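You operate a simulated robot arm through the tools that you are given. There is no shell and no other tool. Be economical: measure what you need, move in short steps, check, and stop when the job is done.

Carry out the task below with a simulated robot arm. There is one attempt and no reset: what you move stays moved.

## Task
Take the cable off the wheel and rollers and lay its yellow sleeve in the cradle by the rollers.
Fine: first push the white pipe in, lift the roller lever, turn knob one to LOOSE and raise slider one; leave them so.

It is judged by the outcome, as a careful person would: the job done as asked, and still so three seconds after it is handed in. It fails if anything else is knocked over, pushed out of place, dropped, spilled or broken.

## Robot
A 7-joint arm with a two-finger parallel gripper, fixed in place. Base frame: the origin is at the foot of the arm, x ahead of it, y to its left, z up. Units: m, degrees, N and s.
With the tool pointing down near the work surface it reaches from about 0.16 to 0.74 m from the base axis. Its first joint turns from -166.0 to 166.0 degrees. Payload 3.91 kg.
The TCP is the grasp point between the finger pads, 0.03 m short of the fingertips. In the tool frame z runs along the fingers and y along their closing line. The gripper opens to 0.11 m. The fingers are 0.02 m wide and 0.01 m thick; the gripper's body (0.048 by 0.112 m) begins 0.055 m behind the TCP.
Orientation is that of the tool frame in the base frame, as a unit quaternion [x, y, z, w]. With the fingers straight down and closing along the base's y, the tool's x points along the base's -x, its y along +y and its z along -z.

## Interface
- The arm moves only by the tool jog_arm. Its arguments are lists of equal length, an entry for each row: "linear": the shift along the tool's x, y, z in mm, a list of three; "dr": the turn, a rotation vector about the tool's x, y, z in degrees, a list of three; "gripper": the finger opening in mm, from 0 to 110. In form: {"linear": [[x, y, z], ...], "dr": [[rx, ry, rz], ...], "gripper": [gripper, ...]}. A call has 1 to 8 rows; each row shifts and turns the commanded pose from where the row before left it, along the tool's axes as they then stand. Rows are played at 5 a second. More than 0.05 m and 8.6 degrees between two rows, or a gripper value outside its range, and nothing of the call is played. Where a pose cannot be reached the arm comes as near as it can. A force on the tool above 60 N (or 10 N above the force at the start of the call, whichever is more), or a blocked arm, ends the call early, and 0.2 s more pass. Each finger travels about 0.153 m/s and halts on what it meets, pressing with about 40 N; the grip force reading is that of the motor and also rises with nothing between the fingers. The clock runs only during rows and for 0.2 s after the last one: add rows that do not move to give the fingers time. It gives the time, the measured TCP pose, the force on the tool (base axes), the opening and the grip force at its end, in the units of the frame above (readings bear some noise), with the torque about the TCP (base axes, N m) and any sound that the robot's microphone picked up, and new pictures: "views" is both (left out), scene, wrist or none.
- Cameras (640 x 400 px; columns grow to the right, rows downward): "scene" is fixed at [0.05, 0.6497, 1.6432]; the picture's right is [-0.75, -0.66, 0.00], its down [-0.42, 0.48, -0.76] and it looks along [0.50, -0.57, -0.64] (base axes); focal length 310 px, centre (320, 200). "wrist" rides on the gripper at [0.077, 0.007, -0.114] in the tool frame; the picture's right is [-0.09, 1.00, 0.00], its down [-0.80, -0.07, -0.59] and it looks along [-0.59, -0.05, 0.80] (tool axes); focal length 270 px, centre (320, 200). There is no depth. A picture from a camera that has moved, and an enlarged one, comes with that camera's place and axes in the base frame and with its lens.
- slide_trunk(by): slides the trunk up (or, below 0, down) by that many m; the arm rides with it, the base frame stays. It gives what a move gives, with no picture.
- enlarge(camera, box): a new picture of the part [left, top, right, bottom] of that camera's present view, enlarged. No time passes.
- sign_off(): hands the job in; it is judged then, once.

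Work in short steps. Places have to be worked out from the pictures, the camera data and where the tool is seen: move nearer, look again, correct. Check each grasp and each placing, and mend what went wrong. You have 120 turns and 200 pictures in all, those below and enlarged ones among them. Open the gripper and draw the arm clear of the work before you hand the job in, unless the task says otherwise; then end with one line.

The tools are called after "Request:" as name(argument=value, ...) on one line, values as JSON. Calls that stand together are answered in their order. jog_arm: Moves the arm, as the interface text tells. Its arguments: {"type":"object","properties":{"linear":{"type":"array","items":{"type":"array","items":{"type":"number"}}},"dr":{"type":"array","items":{"type":"array","items":{"type":"number"}}},"gripper":{"type":"array","items":{"type":"number"}},"views":{"type":"string","enum":["both","scene","wrist","none"]}},"required":["linear","dr","gripper"]} The other tools are called the same way: slide_trunk (by) slides the trunk up or down; enlarge (camera, box) takes an enlarged picture of a part of a camera's view; sign_off () hands the job in.

At the start:

```text
t: 0.0
eef_pos: [0.3897, 0.1342, 1.3856]
orientation: [0.0, 1.0, -0.001, 0.0]
contact_force: [0.6, 0.2, -0.4]
ft_torque: [0.0, 0.0, -0.04]
finger_gap: 0.11
grasp_force: 0.0
trunk travel left (down, up): [-0.575, 0.035]
```

scene: 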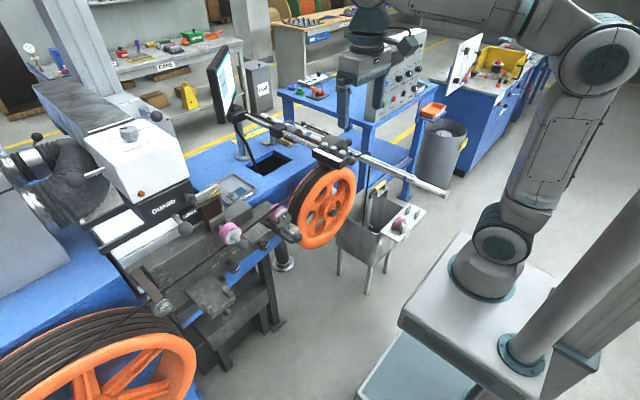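
wrist: 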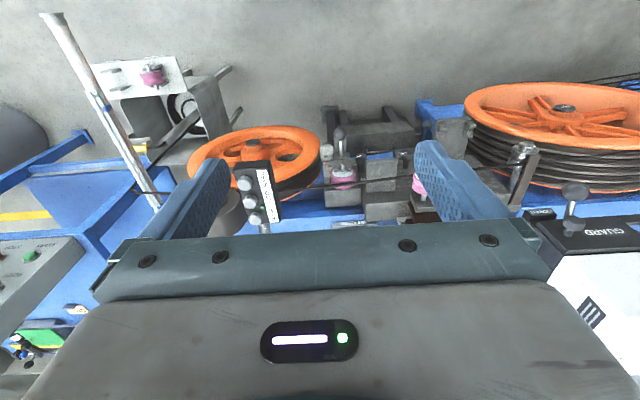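

The scene is crowded, so I'll enlarge the middle of the scene view and the wrist view to find the pipe, lever, knobs, sliders, cable and cradle.

Request:
enlarge(camera="scene", box=[200, 100, 460, 262])

Request:
enlarge(camera="scene", box=[90, 170, 330, 320])

Request:
enlarge(camera="wrist", box=[180, 90, 440, 252])

Request:
enlarge(camera="scene", box=[330, 20, 460, 101])

```text
2.46 times, centred on (330, 181) of scene
camera zoom: at [0.05, 0.6497, 1.6432], right [-0.75, -0.66, 0.0], down [-0.42, 0.48, -0.76], along [0.5, -0.57, -0.64], focal length 764 px, centre (295, 247)
```

zoom: 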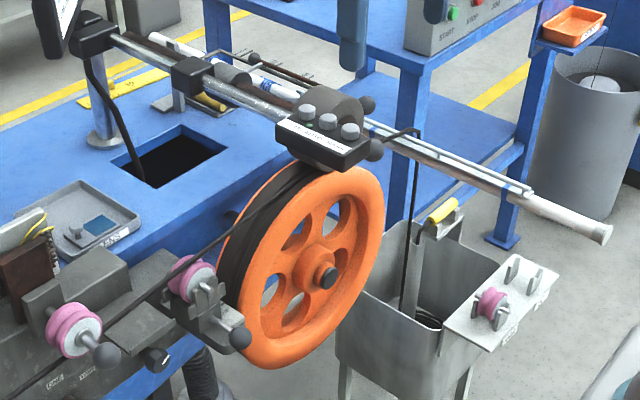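

```text
2.67 times, centred on (210, 245) of scene
camera zoom: at [0.05, 0.6497, 1.6432], right [-0.75, -0.66, 0.0], down [-0.42, 0.48, -0.76], along [0.5, -0.57, -0.64], focal length 828 px, centre (613, 80)
```

zoom: 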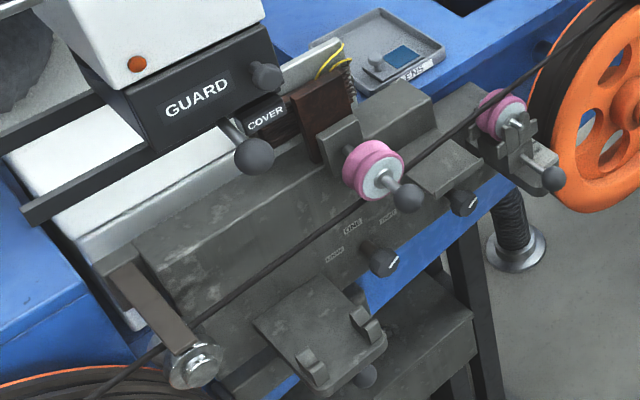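

```text
2.46 times, centred on (310, 171) of wrist
camera zoom: at [0.3124, 0.1405, 1.4991], right [0.09, 1.0, 0.0], down [0.8, -0.07, 0.59], along [0.59, -0.05, -0.8], focal length 665 px, centre (345, 271)
```

zoom: 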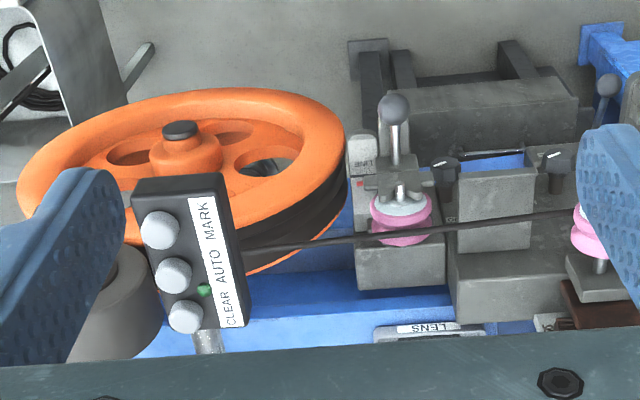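

```text
4.92 times, centred on (395, 60) of scene
camera zoom: at [0.05, 0.6497, 1.6432], right [-0.75, -0.66, 0.0], down [-0.42, 0.48, -0.76], along [0.5, -0.57, -0.64], focal length 1528 px, centre (-49, 887)
```

zoom: 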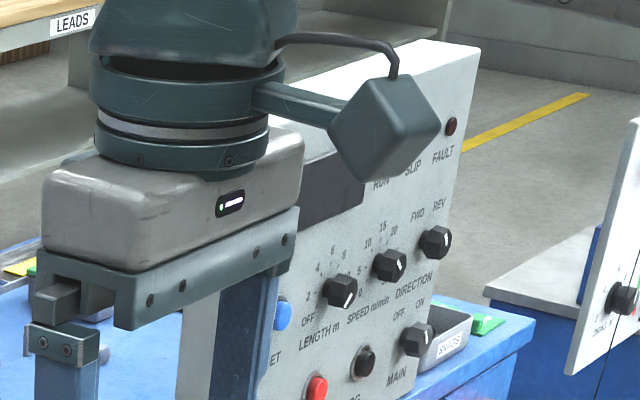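

I place the wheel hub near (0.63,-0.085,0.775) and the pipe end near (0.29,-0.33,0.93), with the pipe running along +x. I'll move above the wheel and bin to look closer, staying high.

Request:
jog_arm(linear=[[15, -39, 20], [15, -39, 20], [15, -39, 20], [15, -39, 20], [15, -39, 20], [15, -39, 20]], dr=[[0, 0, 0], [0, 0, 0], [0, 0, 0], [0, 0, 0], [0, 0, 0], [0, 0, 0]], gripper=[0, 0, 0, 0, 0, 0])

```text
t: 1.4
eef_pos: [0.2982, -0.1018, 1.2652]
orientation: [0.0, 1.0, 0.001, 0.0]
contact_force: [-0.2, -0.2, -0.1]
ft_torque: [0.01, 0.02, 0.0]
finger_gap: 0.0
grasp_force: 37.5
trunk travel left (down, up): [-0.575, 0.035]
camera wrist: at [0.2214, -0.0942, 1.3792], right [0.09, 1.0, 0.0], down [0.8, -0.07, 0.6], along [0.59, -0.05, -0.8], focal length 270 px, centre (320, 200)
```

scene: 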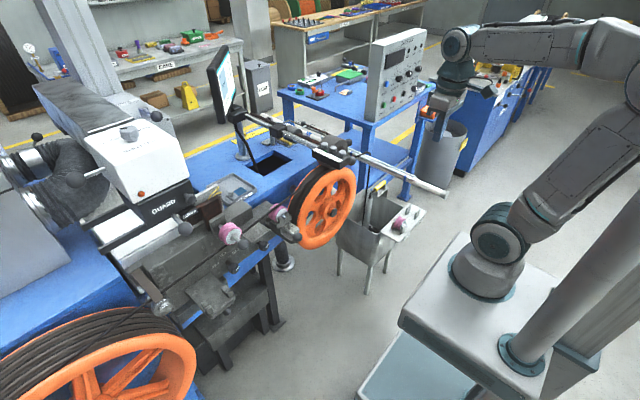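
wrist: 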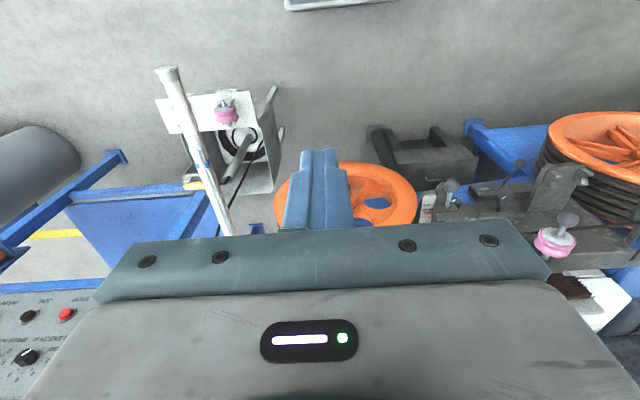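

Request:
enlarge(camera="wrist", box=[120, 50, 320, 240])

Request:
enlarge(camera="scene", box=[320, 140, 440, 250])

Request:
enlarge(camera="scene", box=[225, 100, 375, 194])

Request:
enlarge(camera="wrist", box=[400, 130, 640, 280])

```text
2.11 times, centred on (220, 145) of wrist
camera zoom: at [0.2214, -0.0942, 1.3792], right [0.09, 1.0, 0.0], down [0.8, -0.07, 0.6], along [0.59, -0.05, -0.8], focal length 569 px, centre (530, 316)
```

zoom: 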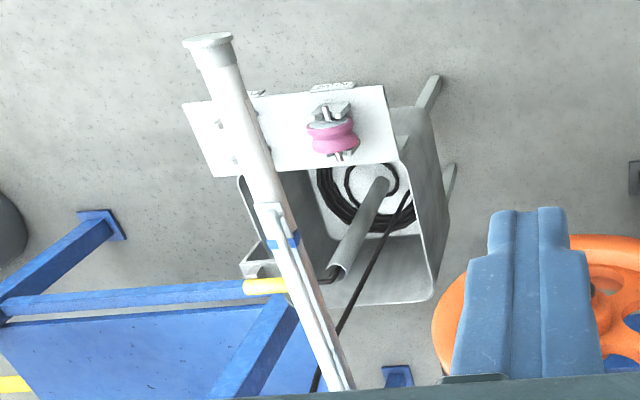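

```text
3.64 times, centred on (380, 195) of scene
camera zoom: at [0.05, 0.6497, 1.6432], right [-0.75, -0.66, 0.0], down [-0.42, 0.48, -0.76], along [0.5, -0.57, -0.64], focal length 1129 px, centre (102, 218)
```

zoom: 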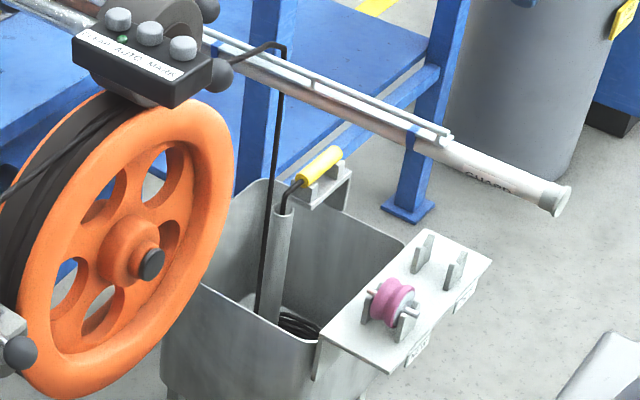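

```text
4.26 times, centred on (300, 147) of scene
camera zoom: at [0.05, 0.6497, 1.6432], right [-0.75, -0.66, 0.0], down [-0.42, 0.48, -0.76], along [0.5, -0.57, -0.64], focal length 1321 px, centre (405, 426)
```

zoom: 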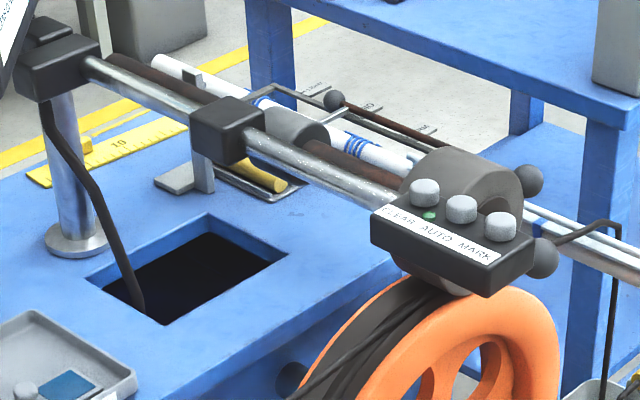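

```text
2.67 times, centred on (520, 205) of wrist
camera zoom: at [0.2214, -0.0942, 1.3792], right [0.09, 1.0, 0.0], down [0.8, -0.07, 0.6], along [0.59, -0.05, -0.8], focal length 721 px, centre (-213, 187)
```

zoom: 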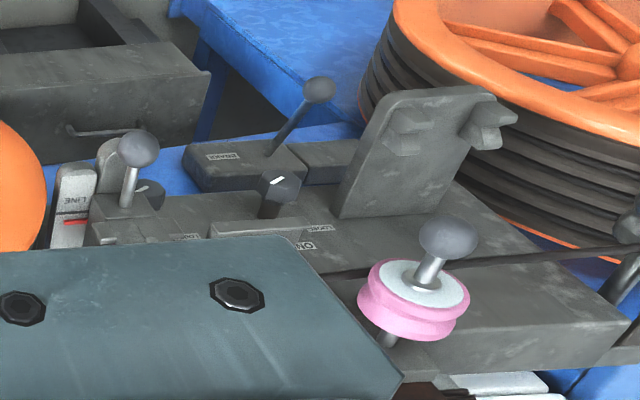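

I'll move toward the pipe's outer end and the bin with the fingers open, for a closer look at the pipe, clip and labels.

Request:
jog_arm(linear=[[8, -33, 20], [8, -33, 20], [8, -33, 20], [8, -33, 20], [8, -33, 20], [0, 0, 0]], dr=[[0, 0, 0], [0, 0, 0], [0, 0, 0], [0, 0, 0], [0, 0, 0], [0, 0, 0]], gripper=[110, 110, 110, 110, 110, 110], views="wrist")

```text
t: 2.8
eef_pos: [0.2594, -0.2671, 1.1646]
orientation: [0.0, 1.0, 0.0, 0.0]
contact_force: [0.4, -0.9, -0.3]
ft_torque: [0.0, 0.02, -0.01]
finger_gap: 0.1099
grasp_force: 0.1
trunk travel left (down, up): [-0.575, 0.035]
camera wrist: at [0.1826, -0.2593, 1.2786], right [0.09, 1.0, 0.0], down [0.8, -0.07, 0.59], along [0.59, -0.05, -0.8], focal length 270 px, centre (320, 200)
```

wrist: 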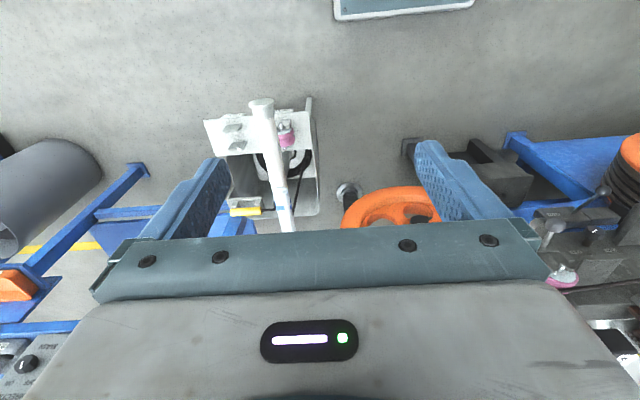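

The view is too much from above, so I'll enlarge it to read the labels on the pipe and plate and see the clip.

Request:
enlarge(camera="wrist", box=[190, 80, 350, 240])

Request:
enlarge(camera="scene", box=[345, 170, 425, 250])

Request:
enlarge(camera="scene", box=[235, 105, 315, 155])

Request:
enlarge(camera="scene", box=[170, 190, 310, 278])

Request:
enlarge(camera="scene", box=[90, 220, 250, 320])

```text
2.50 times, centred on (270, 160) of wrist
camera zoom: at [0.1826, -0.2593, 1.2786], right [0.09, 1.0, 0.0], down [0.8, -0.07, 0.59], along [0.59, -0.05, -0.8], focal length 676 px, centre (445, 300)
```

zoom: 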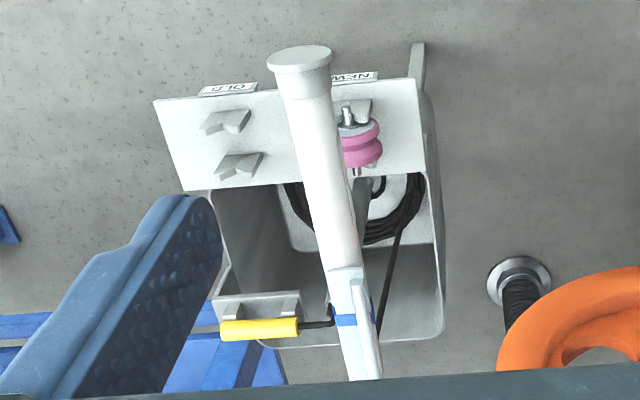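

```text
5.00 times, centred on (385, 210) of scene
camera zoom: at [0.05, 0.6497, 1.6432], right [-0.75, -0.66, 0.0], down [-0.42, 0.48, -0.76], along [0.5, -0.57, -0.64], focal length 1552 px, centre (-5, 150)
```

zoom: 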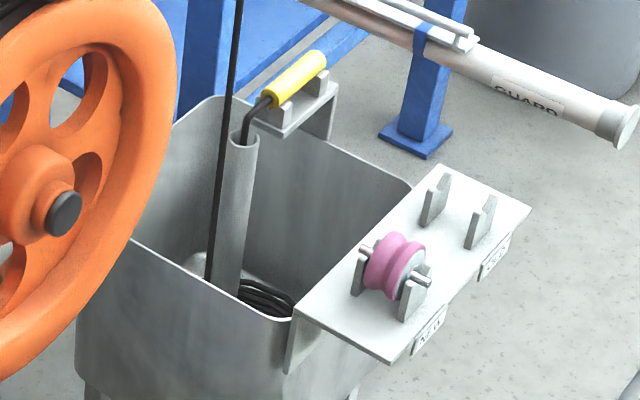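

```text
8.00 times, centred on (275, 130) of scene
camera zoom: at [0.05, 0.6497, 1.6432], right [-0.75, -0.66, 0.0], down [-0.42, 0.48, -0.76], along [0.5, -0.57, -0.64], focal length 2484 px, centre (680, 760)
```

zoom: 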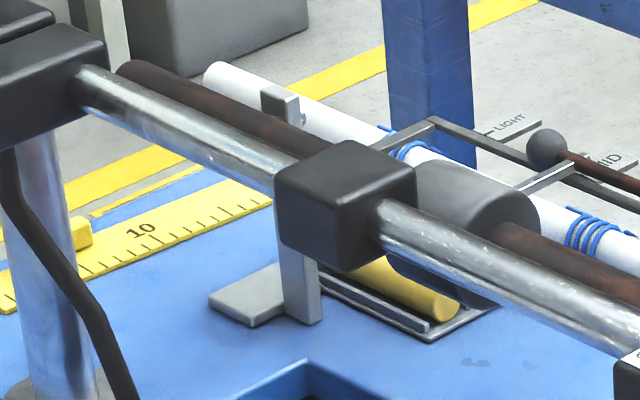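

```text
4.55 times, centred on (240, 234) of scene
camera zoom: at [0.05, 0.6497, 1.6432], right [-0.75, -0.66, 0.0], down [-0.42, 0.48, -0.76], along [0.5, -0.57, -0.64], focal length 1411 px, centre (684, 46)
```

zoom: 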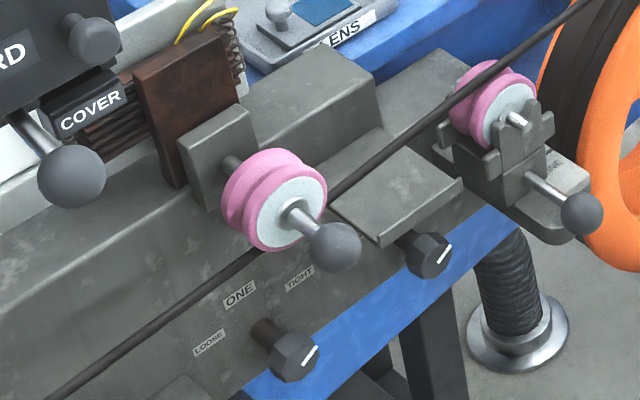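

```text
4.00 times, centred on (170, 270) of scene
camera zoom: at [0.05, 0.6497, 1.6432], right [-0.75, -0.66, 0.0], down [-0.42, 0.48, -0.76], along [0.5, -0.57, -0.64], focal length 1242 px, centre (920, -80)
```

zoom: 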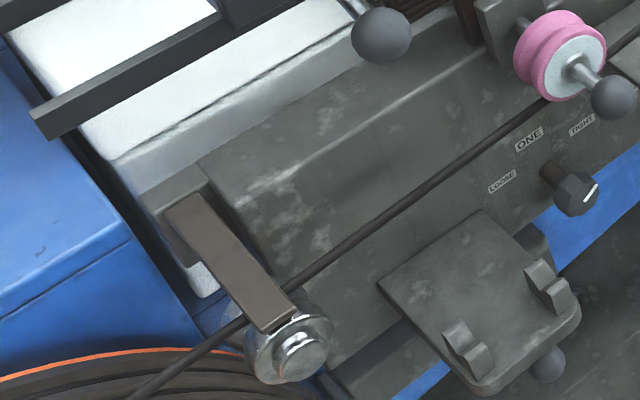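

Two V-hooks on the plate below roller one look like the cradle, and the knob marked ONE points at TIGHT. I'll tilt the tool forward to see the wheel, counter and roller levers more side-on.

Request:
jog_arm(linear=[[-8, 45, 0], [-8, 45, 0], [-8, 45, 0], [-8, 45, 0], [-8, 45, 0], [-8, 45, 0]], dr=[[0, -7, 0], [0, -7, 0], [0, -7, 0], [0, -7, 0], [0, -7, 0], [0, -7, 0]], gripper=[110, 110, 110, 110, 110, 110], views="wrist")

```text
t: 4.2
eef_pos: [0.3329, -0.0063, 1.2209]
orientation: [0.01, 0.938, 0.0, 0.346]
contact_force: [0.7, 0.5, 0.4]
ft_torque: [-0.01, 0.01, -0.02]
finger_gap: 0.1101
grasp_force: 0.0
out of reach, approached as far as the arm can: row 4, 5, 6
trunk travel left (down, up): [-0.575, 0.035]
camera wrist: at [0.2007, 0.0033, 1.258], right [0.08, 0.99, 0.06], down [0.22, -0.08, 0.97], along [0.97, -0.07, -0.23], focal length 270 px, centre (320, 200)
```

wrist: 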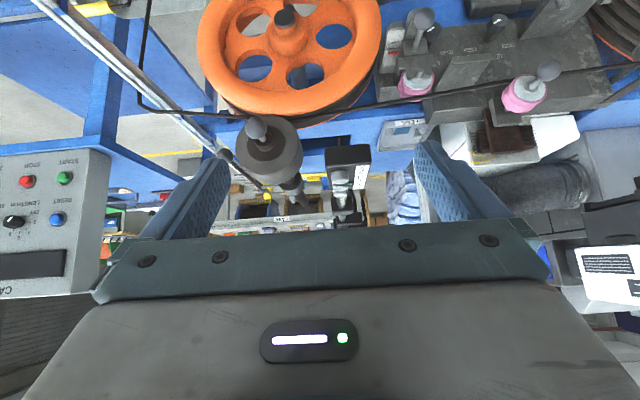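

This upside-down view shows the wheel, the drum roller with a ball lever, the counter and both pink rollers well. I'll lower the trunk a little for a more level view.

Request:
slide_trunk(by=-0.15)

Request:
enlarge(camera="wrist", box=[80, 0, 400, 220])

Request:
enlarge(camera="wrist", box=[360, 0, 640, 190])

```text
t: 5.5
eef_pos: [0.3424, -0.0037, 1.0614]
orientation: [0.004, 0.958, 0.012, 0.288]
contact_force: [-0.7, 0.4, -0.1]
ft_torque: [-0.02, -0.02, 0.02]
finger_gap: 0.1098
grasp_force: 0.0
trunk travel left (down, up): [-0.455, 0.155]
stopped: the arm was blocked; the commanded pose is now the measured one
```

```text
1.82 times, centred on (240, 110) of wrist
camera zoom: at [0.2147, 0.0022, 1.1142], right [0.08, 0.99, 0.07], down [0.34, -0.09, 0.94], along [0.94, -0.05, -0.34], focal length 491 px, centre (466, 364)
```

zoom: 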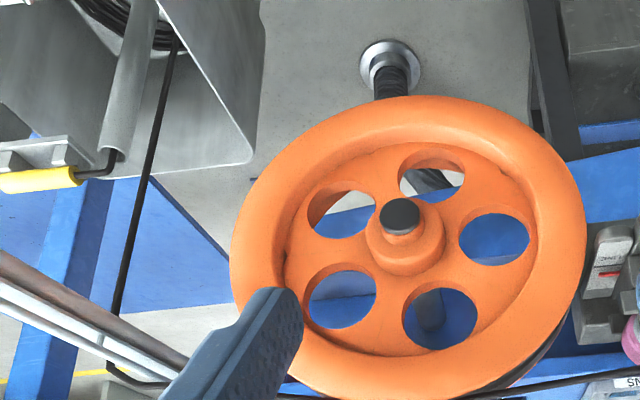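

```text
2.11 times, centred on (500, 95) of wrist
camera zoom: at [0.2147, 0.0022, 1.1142], right [0.08, 0.99, 0.07], down [0.34, -0.09, 0.94], along [0.94, -0.05, -0.34], focal length 569 px, centre (-59, 421)
```

zoom: 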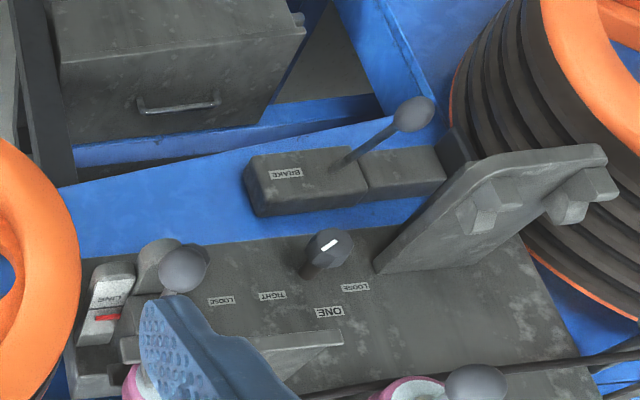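

The slide stopped early and reported the arm blocked, so I'll take both pictures to see whether anything is touching.

Request:
jog_arm(linear=[[0, 0, 0]], dr=[[0, 0, 0]], gripper=[110])

```text
t: 5.9
eef_pos: [0.3418, -0.004, 1.0647]
orientation: [0.004, 0.957, 0.012, 0.289]
contact_force: [-0.2, 1.0, -0.2]
ft_torque: [0.03, 0.0, -0.03]
finger_gap: 0.1103
grasp_force: 0.0
trunk travel left (down, up): [-0.455, 0.155]
camera wrist: at [0.2143, 0.0022, 1.1177], right [0.08, 0.99, 0.07], down [0.34, -0.09, 0.94], along [0.94, -0.05, -0.34], focal length 270 px, centre (320, 200)
```

scene: 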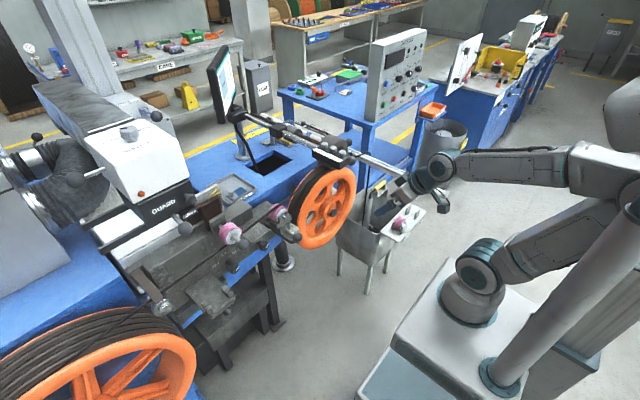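
wrist: 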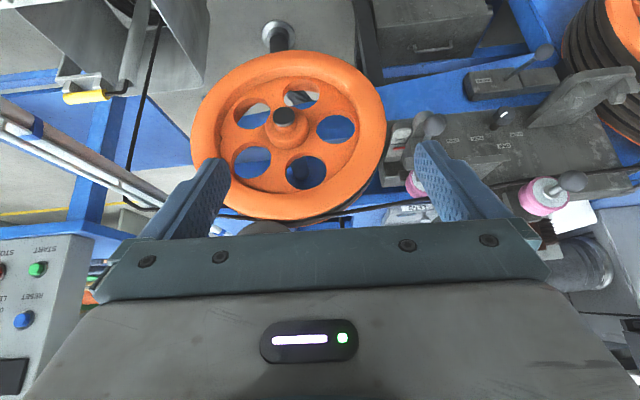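

Nothing is touching; the slide stop looks like a joint limit. I'll raise the tool to look at the drum roller and its lever above the wheel.

Request:
jog_arm(linear=[[-22, 5, -33], [-22, 5, -33], [-22, 5, -33], [-22, 5, -33]], dr=[[0, 0, 0], [0, 0, 0], [0, 0, 0], [0, 0, 0]], gripper=[110, 110, 110, 110], views="wrist")

```text
t: 6.9
eef_pos: [0.3511, 0.0049, 1.2132]
orientation: [0.013, 0.963, 0.01, 0.268]
contact_force: [0.7, -0.2, 0.2]
ft_torque: [0.06, -0.03, 0.02]
finger_gap: 0.1101
grasp_force: 0.1
trunk travel left (down, up): [-0.455, 0.155]
camera wrist: at [0.2266, 0.0149, 1.2715], right [0.09, 0.99, 0.07], down [0.38, -0.1, 0.92], along [0.92, -0.06, -0.39], focal length 270 px, centre (320, 200)
```

wrist: 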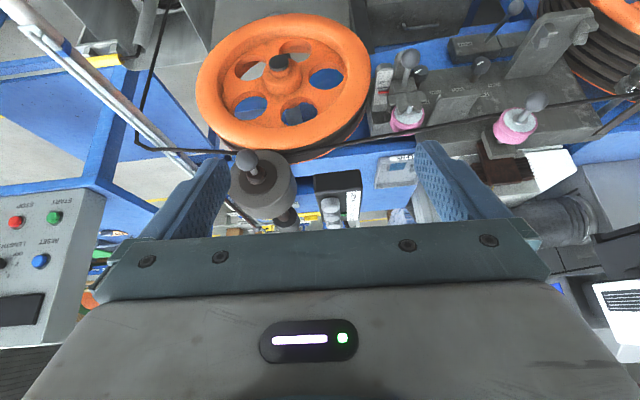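

Request:
enlarge(camera="wrist", box=[120, 110, 380, 240])

Request:
enlarge(camera="wrist", box=[360, 20, 600, 170])

Request:
enlarge(camera="scene", box=[300, 115, 380, 180])

```text
2.46 times, centred on (250, 175) of wrist
camera zoom: at [0.2266, 0.0149, 1.2715], right [0.09, 0.99, 0.07], down [0.38, -0.1, 0.92], along [0.92, -0.06, -0.39], focal length 665 px, centre (492, 262)
```

zoom: 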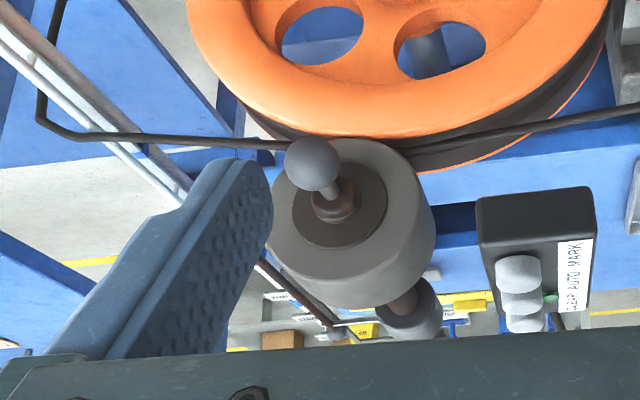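

```text
2.67 times, centred on (480, 95) of wrist
camera zoom: at [0.2266, 0.0149, 1.2715], right [0.09, 0.99, 0.07], down [0.38, -0.1, 0.92], along [0.92, -0.06, -0.39], focal length 721 px, centre (-107, 480)
```

zoom: 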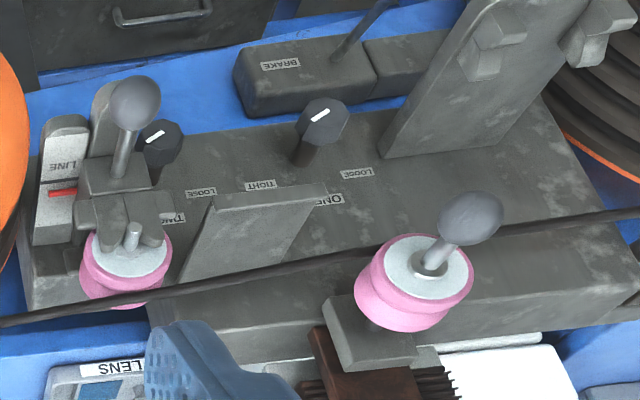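

```text
6.15 times, centred on (340, 148) of scene
camera zoom: at [0.05, 0.6497, 1.6432], right [-0.75, -0.66, 0.0], down [-0.42, 0.48, -0.76], along [0.5, -0.57, -0.64], focal length 1911 px, centre (197, 523)
```

zoom: 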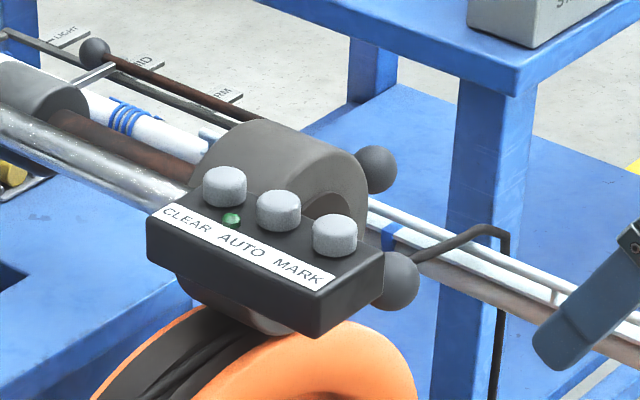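

I need an unobstructed view of the drum roller's lever and second ball. I'll shift right so the drum sits between the fingers.

Request:
jog_arm(linear=[[0, -30, -10], [0, -30, -10], [0, -30, -10]], dr=[[0, 0, 0], [0, 0, 0], [0, 0, 0]], gripper=[110, 110, 110], views="wrist")

Request:
enlarge(camera="wrist", box=[200, 100, 440, 240])

```text
t: 7.7
eef_pos: [0.3359, -0.0819, 1.2346]
orientation: [0.009, 0.965, 0.01, 0.264]
contact_force: [0.0, 0.1, 0.2]
ft_torque: [0.0, 0.03, 0.0]
finger_gap: 0.1099
grasp_force: 0.1
trunk travel left (down, up): [-0.455, 0.155]
camera wrist: at [0.2122, -0.0746, 1.2935], right [0.09, 0.99, 0.07], down [0.39, -0.1, 0.92], along [0.92, -0.05, -0.39], focal length 270 px, centre (320, 200)
```

wrist: 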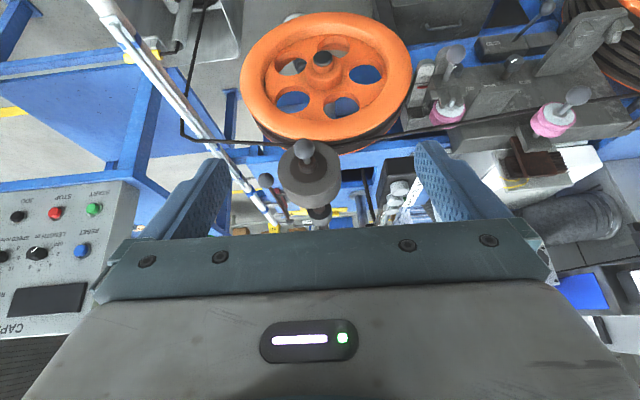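

```text
2.67 times, centred on (320, 170) of wrist
camera zoom: at [0.2122, -0.0746, 1.2935], right [0.09, 0.99, 0.07], down [0.39, -0.1, 0.92], along [0.92, -0.05, -0.39], focal length 721 px, centre (320, 280)
```

zoom: 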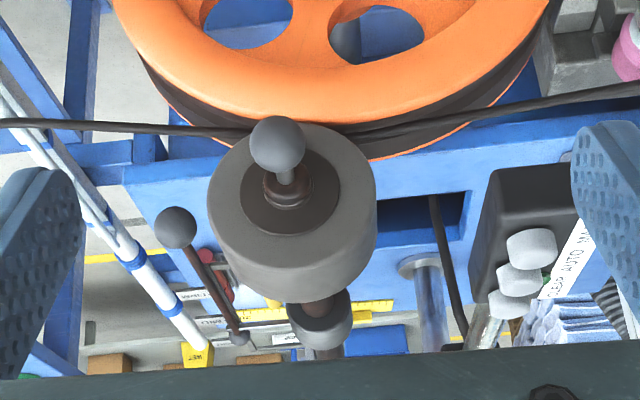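

There are two ball handles: one on the drum's own shaft and one on a thin rod by the LIGHT/MID/FIRM scale. I'll enlarge both views further to see how they are built.

Request:
enlarge(camera="scene", box=[290, 110, 360, 154])

Request:
enlarge(camera="wrist", box=[250, 160, 350, 240])

```text
9.09 times, centred on (325, 132) of scene
camera zoom: at [0.05, 0.6497, 1.6432], right [-0.75, -0.66, 0.0], down [-0.42, 0.48, -0.76], along [0.5, -0.57, -0.64], focal length 2823 px, centre (274, 818)
```

zoom: 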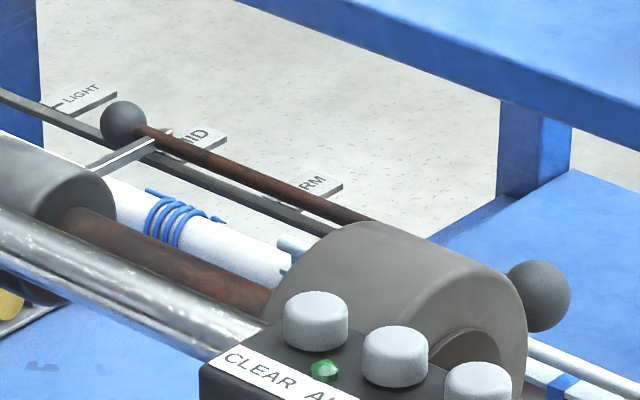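

```text
5.00 times, centred on (300, 200) of wrist
camera zoom: at [0.2122, -0.0746, 1.2935], right [0.09, 0.99, 0.07], down [0.39, -0.1, 0.92], along [0.92, -0.05, -0.39], focal length 1351 px, centre (420, 200)
```

zoom: 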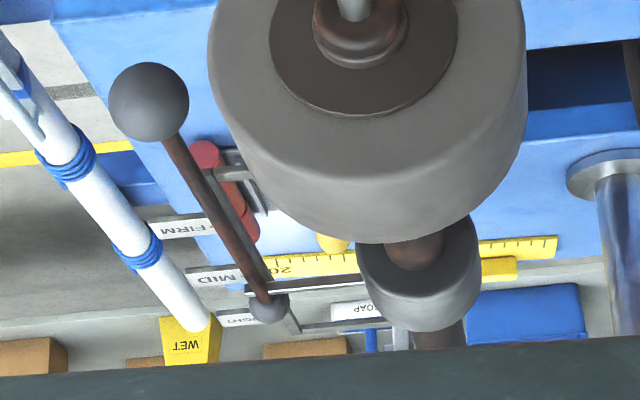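

The drum sits on a long shaft ending in a ball, which is likely the roller lever. By triangulation:

| Part | Position |
|---|---|
| Roller one | (0.66, 0.35, 0.98) |
| Roller two | (0.665, 0.167, 0.93) |
| Knob one | (0.69, 0.355, 0.80) |
| Cradle hooks | (0.62, 0.43 to 0.51, 0.83) |
| Sleeve on bin | (0.65, -0.51, 0.675) |

Next I'll look closely at the roller side.

Request:
jog_arm(linear=[[8, 45, 14], [8, 45, 14], [8, 45, 14], [8, 45, 14], [8, 45, 14], [8, 45, 14], [8, 45, 14]], dr=[[0, 0, 0], [0, 0, 0], [0, 0, 0], [0, 0, 0], [0, 0, 0], [0, 0, 0], [0, 0, 0]], gripper=[110, 110, 110, 110, 110, 110, 110], views="wrist")

Request:
enlarge(camera="wrist", box=[180, 0, 440, 160])

Request:
enlarge(camera="wrist", box=[200, 80, 440, 240])

```text
t: 9.3
eef_pos: [0.3327, 0.2417, 1.1433]
orientation: [0.003, 0.956, 0.011, 0.292]
contact_force: [0.1, -0.9, -0.5]
ft_torque: [0.0, -0.02, 0.01]
finger_gap: 0.11
grasp_force: 0.1
trunk travel left (down, up): [-0.455, 0.155]
camera wrist: at [0.204, 0.2476, 1.1949], right [0.07, 0.99, 0.07], down [0.33, -0.09, 0.94], along [0.94, -0.04, -0.34], focal length 270 px, centre (320, 200)
```

wrist: 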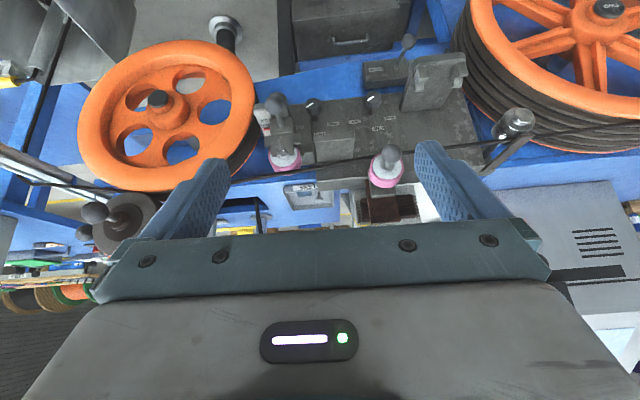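

```text
2.46 times, centred on (310, 80) of wrist
camera zoom: at [0.204, 0.2476, 1.1949], right [0.07, 0.99, 0.07], down [0.33, -0.09, 0.94], along [0.94, -0.04, -0.34], focal length 665 px, centre (345, 495)
```

zoom: 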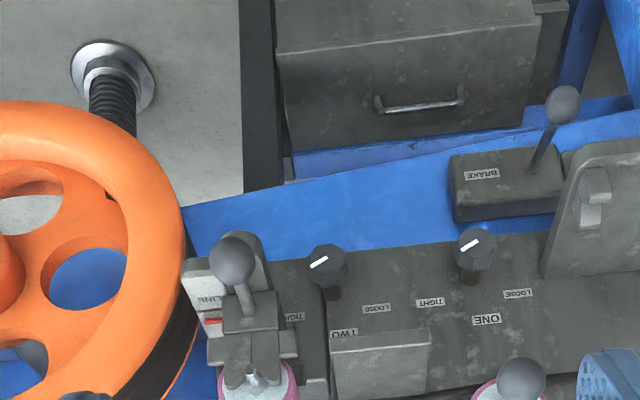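

```text
2.50 times, centred on (320, 160) of wrist
camera zoom: at [0.204, 0.2476, 1.1949], right [0.07, 0.99, 0.07], down [0.33, -0.09, 0.94], along [0.94, -0.04, -0.34], focal length 676 px, centre (320, 300)
```

zoom: 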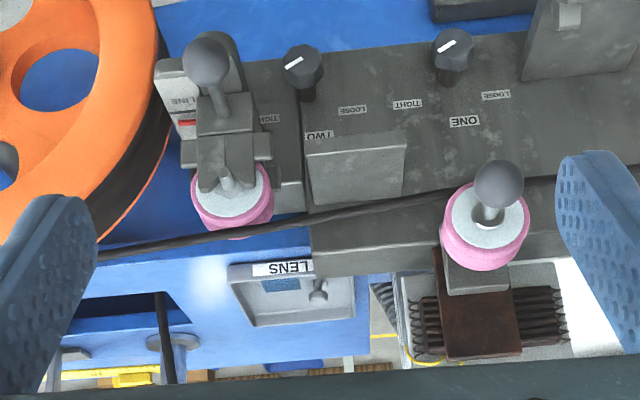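

All rollers, knobs and the cradle are now located. I'll start with the white GUARD pipe, whose flange is near (0.285,-0.345,0.925) with the guide end near x 0.41, so I return the tool upright and travel toward it.

Request:
jog_arm(linear=[[0, -45, 0], [0, -45, 0], [0, -45, 0], [0, -45, 0], [0, -45, 0], [0, -45, 0], [0, -45, 0], [0, -45, 0]], dr=[[0, 4.25, 0], [0, 4.25, 0], [0, 4.25, 0], [0, 4.25, 0], [0, 4.25, 0], [0, 4.25, 0], [0, 4.25, 0], [0, 4.25, 0]], gripper=[0, 0, 0, 0, 0, 0, 0, 0], views="none")

Request:
jog_arm(linear=[[22, -38, 0], [22, -38, 0], [22, -38, 0], [22, -38, 0], [22, -38, 0], [22, -38, 0]], dr=[[0, 0, 0], [0, 0, 0], [0, 0, 0], [0, 0, 0], [0, 0, 0], [0, 0, 0]], gripper=[0, 0, 0, 0, 0, 0])

```text
t: 11.1
eef_pos: [0.3337, -0.1221, 1.1359]
orientation: [0.001, 1.0, 0.012, -0.003]
contact_force: [0.2, -0.3, 0.1]
ft_torque: [0.02, -0.03, 0.04]
finger_gap: 0.0
grasp_force: 37.5
trunk travel left (down, up): [-0.455, 0.155]
```

```text
t: 12.5
eef_pos: [0.2, -0.349, 1.13]
orientation: [0.0, 1.0, 0.012, -0.001]
contact_force: [0.9, 0.2, 0.1]
ft_torque: [-0.01, -0.01, -0.04]
finger_gap: 0.0001
grasp_force: 37.7
trunk travel left (down, up): [-0.455, 0.155]
camera wrist: at [0.1231, -0.3443, 1.2434], right [0.09, 1.0, 0.02], down [0.8, -0.09, 0.59], along [0.59, -0.03, -0.81], focal length 270 px, centre (320, 200)
```

scene: 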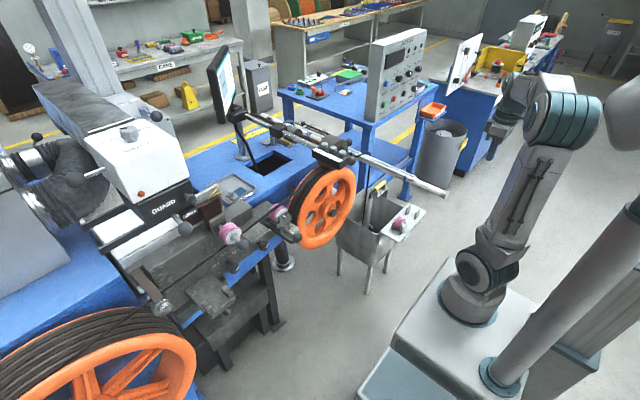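
wrist: 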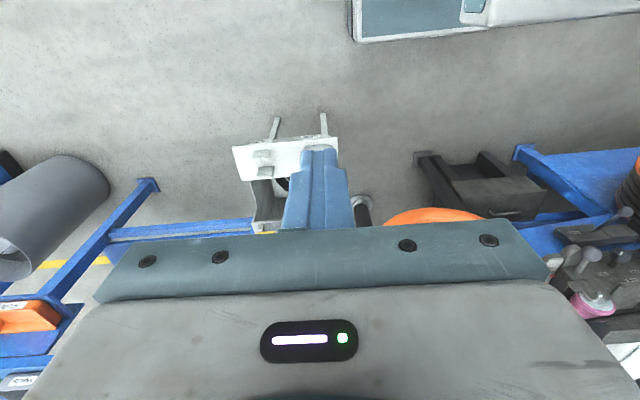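

The fingers line up with the pipe, which is hidden behind them, and they are well short of its end. I'll lower to the pipe's height.

Request:
jog_arm(linear=[[0, 0, 40], [0, 0, 40], [0, 0, 40], [0, 0, 40], [0, 0, 40], [0, 0, 0]], dr=[[0, 0, 0], [0, 0, 0], [0, 0, 0], [0, 0, 0], [0, 0, 0], [0, 0, 0]], gripper=[0, 0, 0, 0, 0, 0])

Request:
enlarge(camera="scene", box=[380, 130, 520, 230])

```text
t: 13.9
eef_pos: [0.1992, -0.3435, 0.9293]
orientation: [0.001, 1.0, 0.012, -0.001]
contact_force: [-0.1, 0.2, -0.2]
ft_torque: [0.03, 0.01, -0.02]
finger_gap: 0.0
grasp_force: 37.1
trunk travel left (down, up): [-0.455, 0.155]
camera wrist: at [0.1223, -0.339, 1.0442], right [0.09, 1.0, 0.02], down [0.8, -0.09, 0.59], along [0.59, -0.03, -0.81], focal length 270 px, centre (320, 200)
```

scene: 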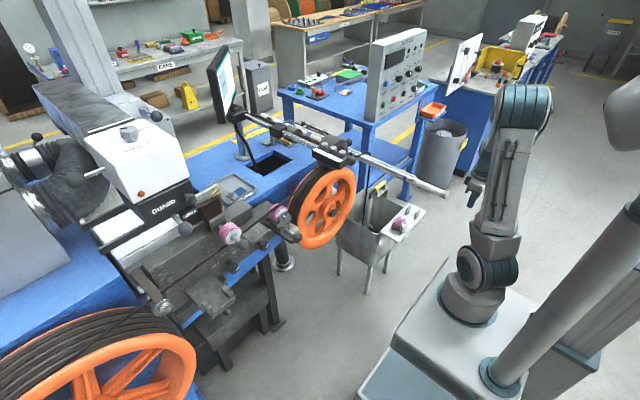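
wrist: 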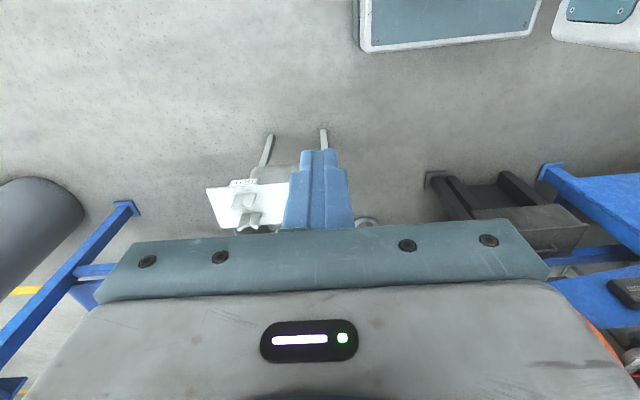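

```text
4.00 times, centred on (450, 180) of scene
camera zoom: at [0.05, 0.6497, 1.6432], right [-0.75, -0.66, 0.0], down [-0.42, 0.48, -0.76], along [0.5, -0.57, -0.64], focal length 1242 px, centre (-200, 280)
```

zoom: 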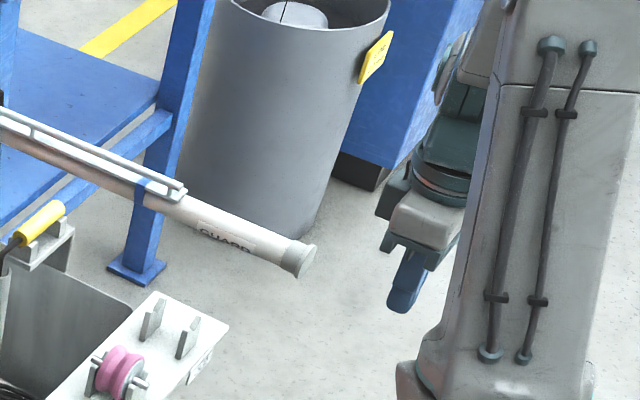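

The scene picture shows the fingers about 30 mm above the pipe axis, and re-triangulation gives the end near (0.292,-0.352,0.895). I'll lower, shift right a little and approach.

Request:
jog_arm(linear=[[0, -7, 25], [-30, 0, 10], [-20, 0, 0], [-10, 0, 0], [0, 0, 0]], dr=[[0, 0, 0], [0, 0, 0], [0, 0, 0], [0, 0, 0], [0, 0, 0]], gripper=[0, 0, 0, 0, 0], views="none")

Request:
enlarge(camera="scene", box=[380, 130, 520, 230])

Request:
enlarge(camera="wrist", box=[220, 80, 420, 240])

```text
t: 15.1
eef_pos: [0.2606, -0.3506, 0.8948]
orientation: [0.001, 1.0, 0.012, -0.001]
contact_force: [-0.4, -0.1, -0.2]
ft_torque: [0.02, -0.03, 0.01]
finger_gap: 0.0
grasp_force: 37.2
trunk travel left (down, up): [-0.455, 0.155]
```

```text
4.00 times, centred on (450, 180) of scene
camera zoom: at [0.05, 0.6497, 1.6432], right [-0.75, -0.66, 0.0], down [-0.42, 0.48, -0.76], along [0.5, -0.57, -0.64], focal length 1242 px, centre (-200, 280)
```

zoom: 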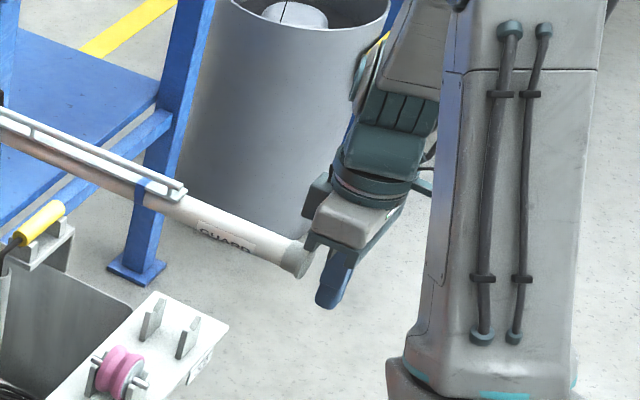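

```text
2.50 times, centred on (320, 160) of wrist
camera zoom: at [0.1829, -0.3457, 1.0094], right [0.09, 1.0, 0.02], down [0.8, -0.09, 0.59], along [0.59, -0.03, -0.81], focal length 676 px, centre (320, 300)
```

zoom: 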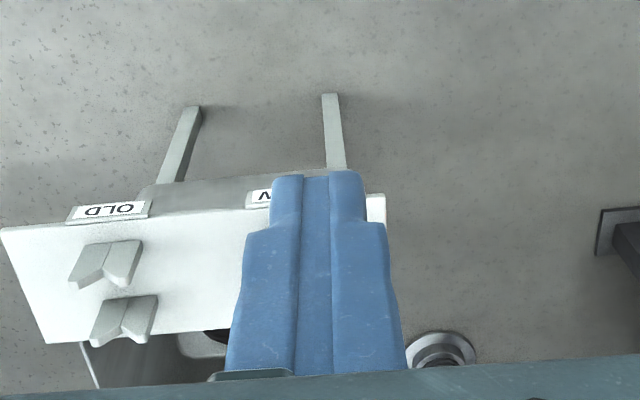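

The fingers are now in line with the flange, so I push along +x in small steps.

Request:
jog_arm(linear=[[-15, 0, 0], [-15, 0, 0], [-15, 0, 0], [-15, 0, 0], [-15, 0, 0]], dr=[[0, 0, 0], [0, 0, 0], [0, 0, 0], [0, 0, 0], [0, 0, 0]], gripper=[0, 0, 0, 0, 0], views="none")

Request:
enlarge(camera="scene", box=[350, 110, 490, 210])

```text
t: 16.3
eef_pos: [0.3344, -0.3496, 0.894]
orientation: [0.0, 1.0, 0.012, -0.002]
contact_force: [-0.4, 0.5, -0.2]
ft_torque: [-0.01, 0.0, -0.04]
finger_gap: 0.0003
grasp_force: 38.3
trunk travel left (down, up): [-0.455, 0.155]
```

```text
4.00 times, centred on (420, 160) of scene
camera zoom: at [0.05, 0.6497, 1.6432], right [-0.75, -0.66, 0.0], down [-0.42, 0.48, -0.76], along [0.5, -0.57, -0.64], focal length 1242 px, centre (-80, 360)
```

zoom: 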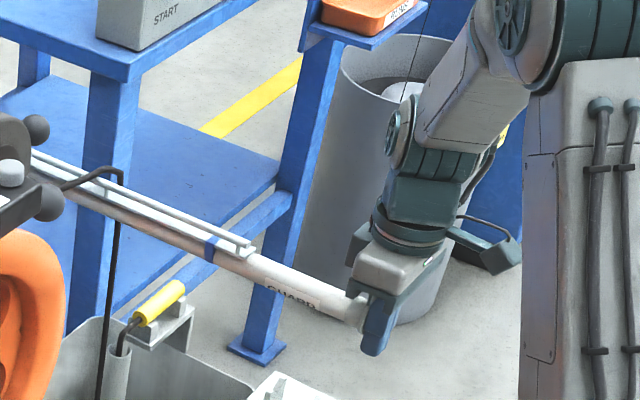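

The GUARD label has shifted inward, so the pipe is sliding freely. I'll keep pushing until it stops.

Request:
jog_arm(linear=[[-12, 0, 0], [-12, 0, 0], [-12, 0, 0], [-12, 0, 0], [-12, 0, 0], [-12, 0, 0]], dr=[[0, 0, 0], [0, 0, 0], [0, 0, 0], [0, 0, 0], [0, 0, 0], [0, 0, 0]], gripper=[0, 0, 0, 0, 0, 0], views="none")

Request:
enlarge(camera="scene", box=[330, 110, 470, 210])

```text
t: 17.7
eef_pos: [0.4075, -0.3495, 0.8944]
orientation: [0.002, 1.0, 0.011, -0.001]
contact_force: [-0.2, -0.4, 0.4]
ft_torque: [0.0, 0.0, -0.02]
finger_gap: 0.0002
grasp_force: 37.6
trunk travel left (down, up): [-0.455, 0.155]
```

```text
4.00 times, centred on (400, 160) of scene
camera zoom: at [0.05, 0.6497, 1.6432], right [-0.75, -0.66, 0.0], down [-0.42, 0.48, -0.76], along [0.5, -0.57, -0.64], focal length 1242 px, centre (0, 360)
```

zoom: 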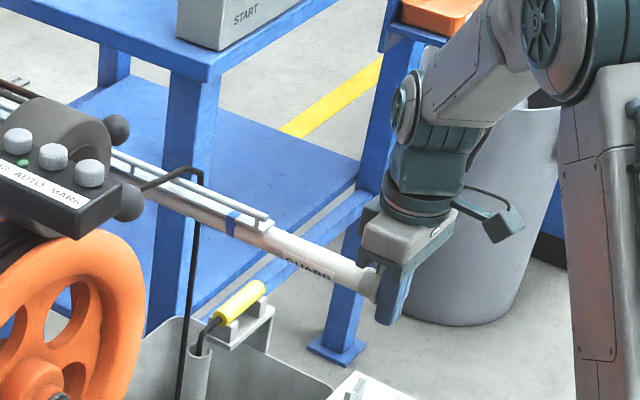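

The whole pipe assembly, blue band and rail included, is sliding with almost no force. I'll continue, watching for a stop.

Request:
jog_arm(linear=[[-12, 0, 0], [-12, 0, 0], [-12, 0, 0], [-12, 0, 0], [-12, 0, 0], [-12, 0, 0]], dr=[[0, 0, 0], [0, 0, 0], [0, 0, 0], [0, 0, 0], [0, 0, 0], [0, 0, 0]], gripper=[0, 0, 0, 0, 0, 0], views="scene")

Request:
enlarge(camera="scene", box=[220, 90, 440, 230])

```text
t: 19.1
eef_pos: [0.48, -0.3514, 0.8947]
orientation: [0.001, 1.0, 0.012, -0.002]
contact_force: [0.4, -0.6, 0.6]
ft_torque: [0.01, -0.03, 0.03]
finger_gap: 0.0001
grasp_force: 38.0
trunk travel left (down, up): [-0.455, 0.155]
```

scene: 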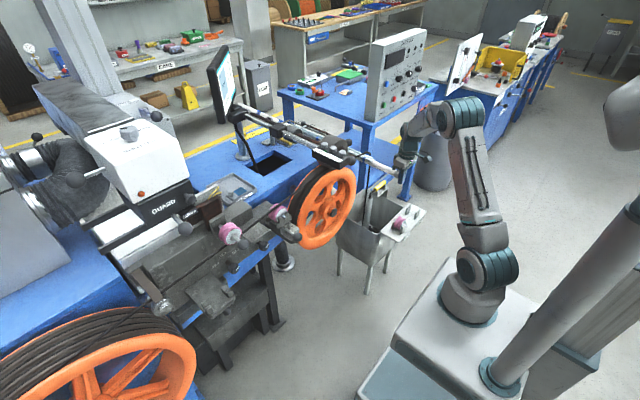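

```text
2.86 times, centred on (330, 160) of scene
camera zoom: at [0.05, 0.6497, 1.6432], right [-0.75, -0.66, 0.0], down [-0.42, 0.48, -0.76], along [0.5, -0.57, -0.64], focal length 887 px, centre (291, 314)
```

zoom: 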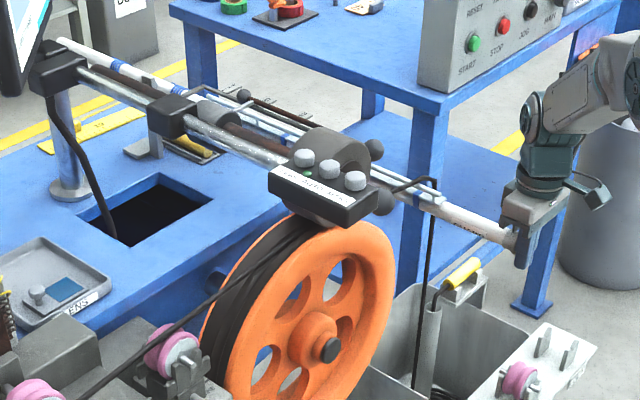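

No stop yet. I'll keep pushing and check the far end against the post as I go.

Request:
jog_arm(linear=[[-10, 0, 0], [-10, 0, 0], [-10, 0, 0], [-10, 0, 0], [-10, 0, 0]], dr=[[0, 0, 0], [0, 0, 0], [0, 0, 0], [0, 0, 0], [0, 0, 0]], gripper=[0, 0, 0, 0, 0], views="none")

Request:
enlarge(camera="scene", box=[220, 90, 440, 230])

```text
t: 20.3
eef_pos: [0.5288, -0.3509, 0.8955]
orientation: [0.001, 1.0, 0.011, -0.002]
contact_force: [0.1, -1.2, -0.7]
ft_torque: [0.02, -0.04, 0.0]
finger_gap: 0.0
grasp_force: 37.4
trunk travel left (down, up): [-0.455, 0.155]
```

```text
2.86 times, centred on (330, 160) of scene
camera zoom: at [0.05, 0.6497, 1.6432], right [-0.75, -0.66, 0.0], down [-0.42, 0.48, -0.76], along [0.5, -0.57, -0.64], focal length 887 px, centre (291, 314)
```

zoom: 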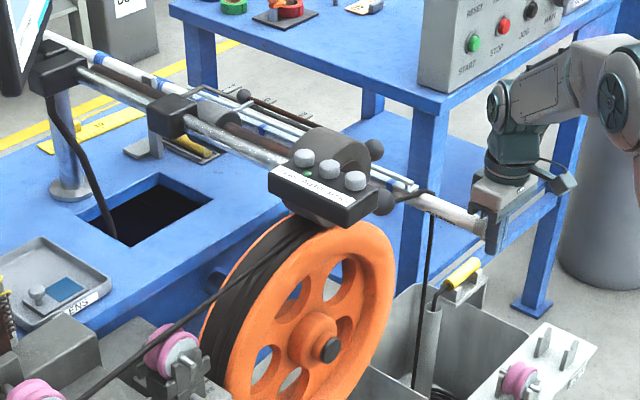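

The rail end has passed the hanging cable, which sits near x 0.66. The pipe still moves freely, so I continue with a smaller call and check for a stop.

Request:
jog_arm(linear=[[-10, 0, 0], [-10, 0, 0], [-10, 0, 0], [-10, 0, 0], [-10, 0, 0]], dr=[[0, 0, 0], [0, 0, 0], [0, 0, 0], [0, 0, 0], [0, 0, 0]], gripper=[0, 0, 0, 0, 0], views="none")

Request:
enlarge(camera="scene", box=[220, 90, 440, 230])

```text
t: 21.4
eef_pos: [0.5573, -0.351, 0.8947]
orientation: [0.003, 1.0, 0.016, -0.017]
contact_force: [-36.2, 7.7, 15.9]
ft_torque: [-0.01, -0.42, 0.18]
finger_gap: 0.0002
grasp_force: 36.8
trunk travel left (down, up): [-0.455, 0.155]
stopped in row 5: the force on the tool passed its limit at 70 N (the readings are from after the stop); the commanded pose is now the measured one
```

```text
2.86 times, centred on (330, 160) of scene
camera zoom: at [0.05, 0.6497, 1.6432], right [-0.75, -0.66, 0.0], down [-0.42, 0.48, -0.76], along [0.5, -0.57, -0.64], focal length 887 px, centre (291, 314)
```

zoom: 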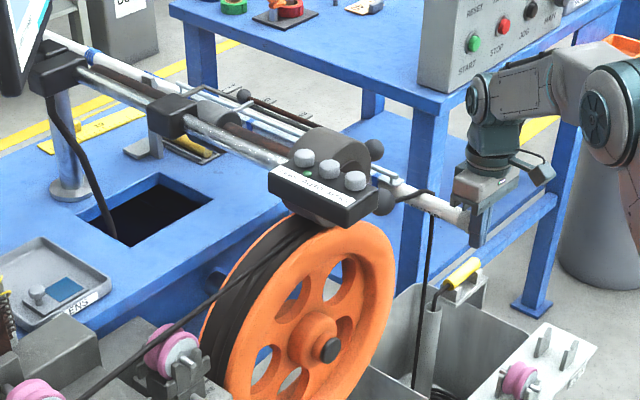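

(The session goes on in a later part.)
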